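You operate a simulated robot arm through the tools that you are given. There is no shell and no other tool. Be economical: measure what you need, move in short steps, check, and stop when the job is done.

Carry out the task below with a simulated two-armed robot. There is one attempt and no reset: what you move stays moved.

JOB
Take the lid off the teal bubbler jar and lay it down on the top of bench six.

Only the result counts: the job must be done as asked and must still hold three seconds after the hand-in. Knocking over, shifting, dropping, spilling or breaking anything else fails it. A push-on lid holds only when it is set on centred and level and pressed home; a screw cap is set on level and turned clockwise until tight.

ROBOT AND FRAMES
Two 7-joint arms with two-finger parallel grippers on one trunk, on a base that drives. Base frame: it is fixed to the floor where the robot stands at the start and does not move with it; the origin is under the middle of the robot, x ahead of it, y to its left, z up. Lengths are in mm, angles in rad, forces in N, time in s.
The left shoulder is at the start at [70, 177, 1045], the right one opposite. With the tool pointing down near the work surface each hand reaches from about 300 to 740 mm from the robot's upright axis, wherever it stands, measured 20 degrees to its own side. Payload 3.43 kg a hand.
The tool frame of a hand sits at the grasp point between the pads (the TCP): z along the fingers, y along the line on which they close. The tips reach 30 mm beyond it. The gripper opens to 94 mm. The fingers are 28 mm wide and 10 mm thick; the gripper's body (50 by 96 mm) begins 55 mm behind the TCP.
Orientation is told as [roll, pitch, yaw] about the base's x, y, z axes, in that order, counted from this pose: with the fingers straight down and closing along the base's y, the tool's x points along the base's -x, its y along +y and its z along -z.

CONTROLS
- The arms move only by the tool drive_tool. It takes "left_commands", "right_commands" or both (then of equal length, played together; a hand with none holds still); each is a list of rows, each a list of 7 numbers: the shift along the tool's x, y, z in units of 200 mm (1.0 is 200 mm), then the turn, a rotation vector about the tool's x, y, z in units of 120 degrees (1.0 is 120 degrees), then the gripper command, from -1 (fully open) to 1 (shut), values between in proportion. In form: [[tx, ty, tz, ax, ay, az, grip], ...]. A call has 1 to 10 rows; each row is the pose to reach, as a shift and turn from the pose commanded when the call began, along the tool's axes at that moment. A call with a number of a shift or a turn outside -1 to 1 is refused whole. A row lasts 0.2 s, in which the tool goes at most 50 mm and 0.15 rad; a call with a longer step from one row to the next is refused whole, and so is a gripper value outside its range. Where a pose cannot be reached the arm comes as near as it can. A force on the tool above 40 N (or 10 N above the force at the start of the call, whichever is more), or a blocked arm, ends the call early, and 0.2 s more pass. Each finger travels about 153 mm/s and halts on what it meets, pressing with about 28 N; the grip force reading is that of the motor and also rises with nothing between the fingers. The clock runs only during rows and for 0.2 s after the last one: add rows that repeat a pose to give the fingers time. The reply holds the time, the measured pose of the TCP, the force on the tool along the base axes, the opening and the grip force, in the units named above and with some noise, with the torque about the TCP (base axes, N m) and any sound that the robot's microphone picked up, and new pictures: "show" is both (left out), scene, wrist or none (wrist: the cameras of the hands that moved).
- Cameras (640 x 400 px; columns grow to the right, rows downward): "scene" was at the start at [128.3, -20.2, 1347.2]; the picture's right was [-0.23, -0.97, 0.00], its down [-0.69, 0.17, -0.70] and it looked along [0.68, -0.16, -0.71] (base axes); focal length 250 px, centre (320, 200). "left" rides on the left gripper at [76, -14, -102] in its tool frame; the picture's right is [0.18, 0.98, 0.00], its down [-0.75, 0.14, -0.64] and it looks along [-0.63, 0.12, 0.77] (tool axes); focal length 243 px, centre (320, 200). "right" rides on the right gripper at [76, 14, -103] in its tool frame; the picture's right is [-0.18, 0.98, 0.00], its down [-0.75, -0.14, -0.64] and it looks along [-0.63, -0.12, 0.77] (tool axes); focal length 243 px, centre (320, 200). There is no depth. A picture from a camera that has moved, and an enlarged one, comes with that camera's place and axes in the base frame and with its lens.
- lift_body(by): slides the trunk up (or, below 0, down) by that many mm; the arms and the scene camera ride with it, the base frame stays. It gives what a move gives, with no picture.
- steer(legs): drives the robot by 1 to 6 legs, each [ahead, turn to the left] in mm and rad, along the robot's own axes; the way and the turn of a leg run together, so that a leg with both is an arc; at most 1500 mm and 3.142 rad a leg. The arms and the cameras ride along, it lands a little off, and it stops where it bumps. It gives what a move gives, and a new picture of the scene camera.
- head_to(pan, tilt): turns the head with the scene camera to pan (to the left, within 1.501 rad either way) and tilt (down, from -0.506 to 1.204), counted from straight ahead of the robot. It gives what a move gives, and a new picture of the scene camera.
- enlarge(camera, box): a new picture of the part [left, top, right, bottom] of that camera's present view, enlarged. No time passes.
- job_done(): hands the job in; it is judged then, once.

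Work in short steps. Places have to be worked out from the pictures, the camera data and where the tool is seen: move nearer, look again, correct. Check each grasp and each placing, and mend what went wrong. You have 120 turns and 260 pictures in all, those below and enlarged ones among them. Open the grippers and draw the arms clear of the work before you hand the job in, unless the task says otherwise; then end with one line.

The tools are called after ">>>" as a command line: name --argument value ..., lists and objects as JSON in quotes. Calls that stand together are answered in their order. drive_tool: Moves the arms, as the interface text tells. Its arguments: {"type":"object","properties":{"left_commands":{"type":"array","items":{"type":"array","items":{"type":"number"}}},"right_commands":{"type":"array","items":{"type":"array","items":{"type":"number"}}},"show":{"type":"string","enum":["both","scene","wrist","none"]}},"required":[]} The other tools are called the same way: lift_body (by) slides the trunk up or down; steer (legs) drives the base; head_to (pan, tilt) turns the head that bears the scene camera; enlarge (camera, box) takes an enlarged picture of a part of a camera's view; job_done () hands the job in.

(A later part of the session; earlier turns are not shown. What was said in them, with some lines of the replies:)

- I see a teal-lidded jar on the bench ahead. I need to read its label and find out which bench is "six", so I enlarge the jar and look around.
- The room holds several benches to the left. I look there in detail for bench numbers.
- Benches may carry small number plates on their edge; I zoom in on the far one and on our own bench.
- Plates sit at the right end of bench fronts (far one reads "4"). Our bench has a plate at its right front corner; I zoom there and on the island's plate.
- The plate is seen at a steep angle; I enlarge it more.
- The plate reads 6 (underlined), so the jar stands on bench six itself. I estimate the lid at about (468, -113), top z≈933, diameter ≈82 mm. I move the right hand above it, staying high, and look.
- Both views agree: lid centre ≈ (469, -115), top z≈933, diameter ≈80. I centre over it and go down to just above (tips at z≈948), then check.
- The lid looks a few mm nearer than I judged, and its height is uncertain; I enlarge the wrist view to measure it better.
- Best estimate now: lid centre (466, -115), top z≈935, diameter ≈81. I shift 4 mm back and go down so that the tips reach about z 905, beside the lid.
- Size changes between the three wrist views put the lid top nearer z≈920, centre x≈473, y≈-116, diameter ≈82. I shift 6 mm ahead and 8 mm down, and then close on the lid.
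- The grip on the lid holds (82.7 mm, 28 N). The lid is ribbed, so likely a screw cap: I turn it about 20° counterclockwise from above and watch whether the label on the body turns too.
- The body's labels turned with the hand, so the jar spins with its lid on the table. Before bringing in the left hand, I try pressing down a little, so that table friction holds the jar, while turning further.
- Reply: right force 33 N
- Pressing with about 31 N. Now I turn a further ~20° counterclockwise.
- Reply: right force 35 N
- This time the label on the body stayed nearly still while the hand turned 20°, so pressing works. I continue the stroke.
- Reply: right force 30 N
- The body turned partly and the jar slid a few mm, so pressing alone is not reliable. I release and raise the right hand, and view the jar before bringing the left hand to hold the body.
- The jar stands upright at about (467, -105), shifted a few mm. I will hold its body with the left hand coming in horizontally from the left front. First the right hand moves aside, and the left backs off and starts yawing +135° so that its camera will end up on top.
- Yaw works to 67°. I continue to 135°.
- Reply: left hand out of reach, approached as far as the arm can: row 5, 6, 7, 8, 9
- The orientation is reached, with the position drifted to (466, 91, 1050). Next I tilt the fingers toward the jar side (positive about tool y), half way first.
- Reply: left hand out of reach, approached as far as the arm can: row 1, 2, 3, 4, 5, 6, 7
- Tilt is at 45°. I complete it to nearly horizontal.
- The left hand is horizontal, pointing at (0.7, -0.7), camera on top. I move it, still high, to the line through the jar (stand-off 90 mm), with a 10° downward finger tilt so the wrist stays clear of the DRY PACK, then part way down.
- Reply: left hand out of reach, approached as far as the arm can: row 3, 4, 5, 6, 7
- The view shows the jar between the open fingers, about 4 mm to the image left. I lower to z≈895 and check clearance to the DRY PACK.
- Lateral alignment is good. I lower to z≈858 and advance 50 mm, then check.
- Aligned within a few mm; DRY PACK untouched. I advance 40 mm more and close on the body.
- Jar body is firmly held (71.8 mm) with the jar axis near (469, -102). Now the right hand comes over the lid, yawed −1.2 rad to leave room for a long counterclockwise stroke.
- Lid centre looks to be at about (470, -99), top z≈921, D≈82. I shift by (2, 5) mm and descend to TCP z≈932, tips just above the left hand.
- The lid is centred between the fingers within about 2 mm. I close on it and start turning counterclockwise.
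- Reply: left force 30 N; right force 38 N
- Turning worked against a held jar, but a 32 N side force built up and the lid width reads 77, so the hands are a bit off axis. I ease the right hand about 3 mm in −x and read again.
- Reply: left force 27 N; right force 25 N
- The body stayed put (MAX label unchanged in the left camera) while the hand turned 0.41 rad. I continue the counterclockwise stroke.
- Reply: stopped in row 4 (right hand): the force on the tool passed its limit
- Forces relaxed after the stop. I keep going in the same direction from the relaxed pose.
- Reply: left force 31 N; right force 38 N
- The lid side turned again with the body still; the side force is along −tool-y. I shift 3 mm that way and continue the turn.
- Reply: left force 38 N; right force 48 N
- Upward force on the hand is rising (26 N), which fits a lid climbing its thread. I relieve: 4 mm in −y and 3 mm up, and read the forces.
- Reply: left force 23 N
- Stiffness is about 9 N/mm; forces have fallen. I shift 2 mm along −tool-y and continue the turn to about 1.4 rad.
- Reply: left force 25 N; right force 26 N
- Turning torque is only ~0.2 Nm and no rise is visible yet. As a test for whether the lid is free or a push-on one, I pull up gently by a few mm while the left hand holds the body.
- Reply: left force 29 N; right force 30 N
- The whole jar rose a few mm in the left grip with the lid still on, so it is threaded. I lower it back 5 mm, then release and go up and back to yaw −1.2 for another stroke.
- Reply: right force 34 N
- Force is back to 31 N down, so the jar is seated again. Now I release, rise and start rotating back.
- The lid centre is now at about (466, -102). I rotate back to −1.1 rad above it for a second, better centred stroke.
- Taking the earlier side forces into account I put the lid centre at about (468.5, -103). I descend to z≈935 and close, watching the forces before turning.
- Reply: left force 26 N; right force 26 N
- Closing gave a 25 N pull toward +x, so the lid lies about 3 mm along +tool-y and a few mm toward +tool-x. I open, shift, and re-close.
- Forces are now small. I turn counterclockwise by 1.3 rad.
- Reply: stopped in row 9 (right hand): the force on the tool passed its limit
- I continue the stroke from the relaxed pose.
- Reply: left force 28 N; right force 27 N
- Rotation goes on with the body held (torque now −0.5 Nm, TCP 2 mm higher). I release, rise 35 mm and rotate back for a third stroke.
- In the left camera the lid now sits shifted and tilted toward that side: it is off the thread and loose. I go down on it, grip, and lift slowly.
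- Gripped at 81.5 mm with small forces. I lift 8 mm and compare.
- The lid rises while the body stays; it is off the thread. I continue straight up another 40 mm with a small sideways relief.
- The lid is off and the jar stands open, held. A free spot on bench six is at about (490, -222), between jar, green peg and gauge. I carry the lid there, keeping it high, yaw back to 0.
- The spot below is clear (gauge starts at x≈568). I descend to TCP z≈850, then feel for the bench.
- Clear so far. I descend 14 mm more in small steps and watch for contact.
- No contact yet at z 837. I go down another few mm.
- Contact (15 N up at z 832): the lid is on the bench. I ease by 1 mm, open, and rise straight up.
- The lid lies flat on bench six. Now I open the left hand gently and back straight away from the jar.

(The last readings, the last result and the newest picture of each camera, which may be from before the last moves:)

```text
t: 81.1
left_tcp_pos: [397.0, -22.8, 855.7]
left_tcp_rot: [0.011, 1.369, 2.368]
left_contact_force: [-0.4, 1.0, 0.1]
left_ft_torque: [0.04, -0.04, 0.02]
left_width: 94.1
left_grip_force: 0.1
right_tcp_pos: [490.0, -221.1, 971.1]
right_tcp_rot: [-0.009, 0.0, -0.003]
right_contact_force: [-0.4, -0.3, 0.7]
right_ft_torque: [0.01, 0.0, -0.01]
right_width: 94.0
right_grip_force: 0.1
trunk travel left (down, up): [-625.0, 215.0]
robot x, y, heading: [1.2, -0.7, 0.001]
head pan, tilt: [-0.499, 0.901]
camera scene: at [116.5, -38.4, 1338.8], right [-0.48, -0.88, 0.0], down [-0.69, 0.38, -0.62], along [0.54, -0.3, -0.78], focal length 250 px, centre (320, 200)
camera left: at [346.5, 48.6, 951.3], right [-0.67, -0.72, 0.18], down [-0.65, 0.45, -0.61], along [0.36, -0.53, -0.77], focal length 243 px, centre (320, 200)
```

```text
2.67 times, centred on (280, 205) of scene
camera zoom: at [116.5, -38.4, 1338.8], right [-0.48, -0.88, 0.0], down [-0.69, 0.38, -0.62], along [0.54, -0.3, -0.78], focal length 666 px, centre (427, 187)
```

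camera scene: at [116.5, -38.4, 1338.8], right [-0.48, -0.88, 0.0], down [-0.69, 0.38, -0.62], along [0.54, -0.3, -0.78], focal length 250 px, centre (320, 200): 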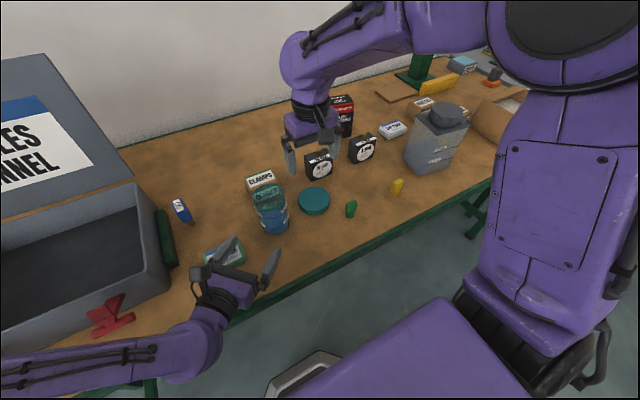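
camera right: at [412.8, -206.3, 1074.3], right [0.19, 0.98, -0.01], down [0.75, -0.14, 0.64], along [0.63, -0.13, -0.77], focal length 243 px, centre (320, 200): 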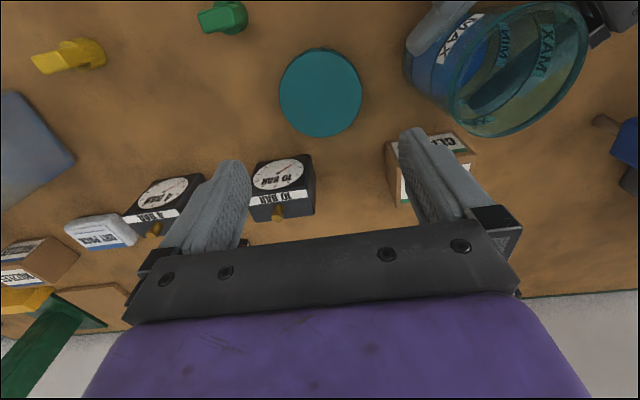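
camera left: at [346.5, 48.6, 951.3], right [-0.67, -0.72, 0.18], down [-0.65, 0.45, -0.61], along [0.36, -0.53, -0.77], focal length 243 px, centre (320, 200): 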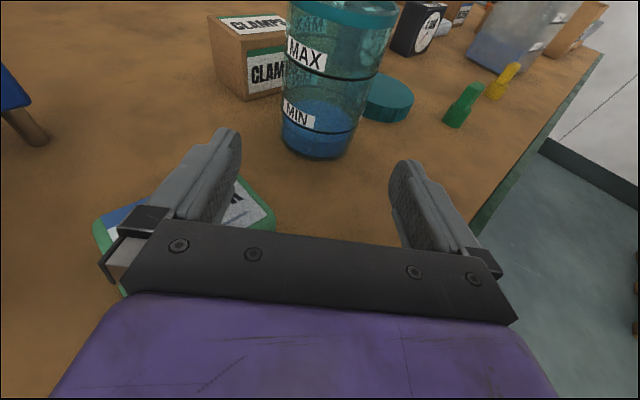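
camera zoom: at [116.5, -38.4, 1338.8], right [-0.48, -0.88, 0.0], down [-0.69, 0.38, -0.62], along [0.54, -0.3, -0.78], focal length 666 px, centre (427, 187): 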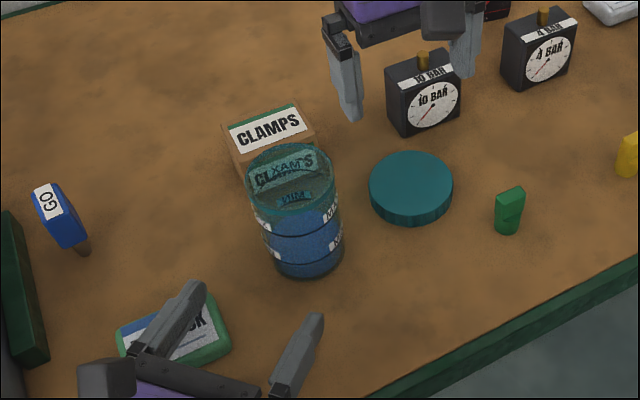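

The jar stands upright and open, everything else in place. I raise both arms clear.

>>> drive_tool --left_commands '[[0.15, 0, -0.03, 0, 0, 0, -1], [0.35, 0, -0.07, 0, 0, 0, -1], [0.55, 0, -0.11, 0, 0, 0, -1], [0.75, 0, -0.15, 0, 0, 0, -1], [0.75, 0, -0.15, 0, 0, 0, -1]]' --right_commands '[[0, 0, -0.1, 0, 0, 0, -1], [0, 0, -0.3, 0, 0, 0, -1], [0, 0, -0.5, 0, 0, 0, -1], [0, 0, -0.5, 0, 0, 0, -1], [0, 0, -0.5, 0, 0, 0, -1]]' --show "scene"

>>> enlarge --camera "scene" --box '[160, 130, 400, 280]'

```text
t: 82.3
left_tcp_pos: [411.7, -30.0, 1009.0]
left_tcp_rot: [0.012, 1.37, 2.366]
left_contact_force: [0.1, -1.0, 0.2]
left_ft_torque: [0.01, 0.02, 0.01]
left_width: 93.9
left_grip_force: 0.1
left hand out of reach, approached as far as the arm can: row 3, 4, 5
right_tcp_pos: [489.2, -221.7, 1073.0]
right_tcp_rot: [-0.008, 0.002, -0.002]
right_contact_force: [0.3, -0.2, -1.0]
right_ft_torque: [0.01, -0.02, 0.0]
right_width: 93.9
right_grip_force: 0.0
trunk travel left (down, up): [-625.0, 215.0]
robot x, y, heading: [-3.7, -1.3, 0.004]
head pan, tilt: [-0.499, 0.901]
camera scene: at [116.4, -37.4, 1338.9], right [-0.48, -0.88, 0.0], down [-0.69, 0.38, -0.62], along [0.54, -0.3, -0.78], focal length 250 px, centre (320, 200)
```

scene: 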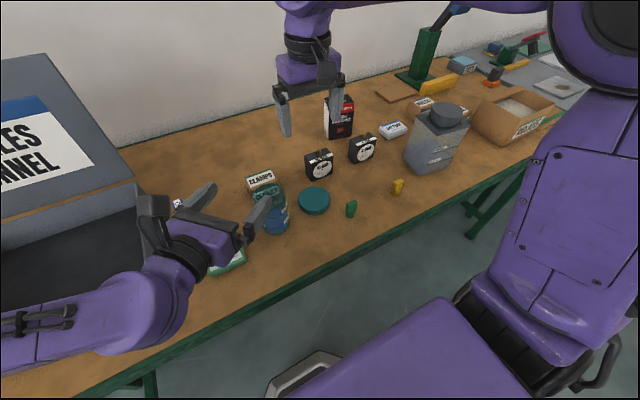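

```text
2.67 times, centred on (280, 205) of scene
camera zoom: at [116.4, -37.4, 1338.9], right [-0.48, -0.88, 0.0], down [-0.69, 0.38, -0.62], along [0.54, -0.3, -0.78], focal length 666 px, centre (427, 187)
```

zoom: 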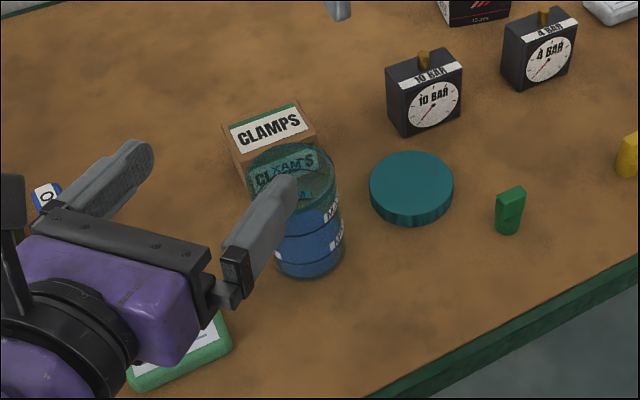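

The lid lies flat on bench six, the jar stands open and upright, both grippers are open and clear. I hand in.

>>> job_done

```text
The job is handed in.
```

The lid is off the teal bubbler jar and lies flat on top of bench six; the open jar is still upright, a few mm from where it started because it slid and turned slightly while I unscrewed the lid.
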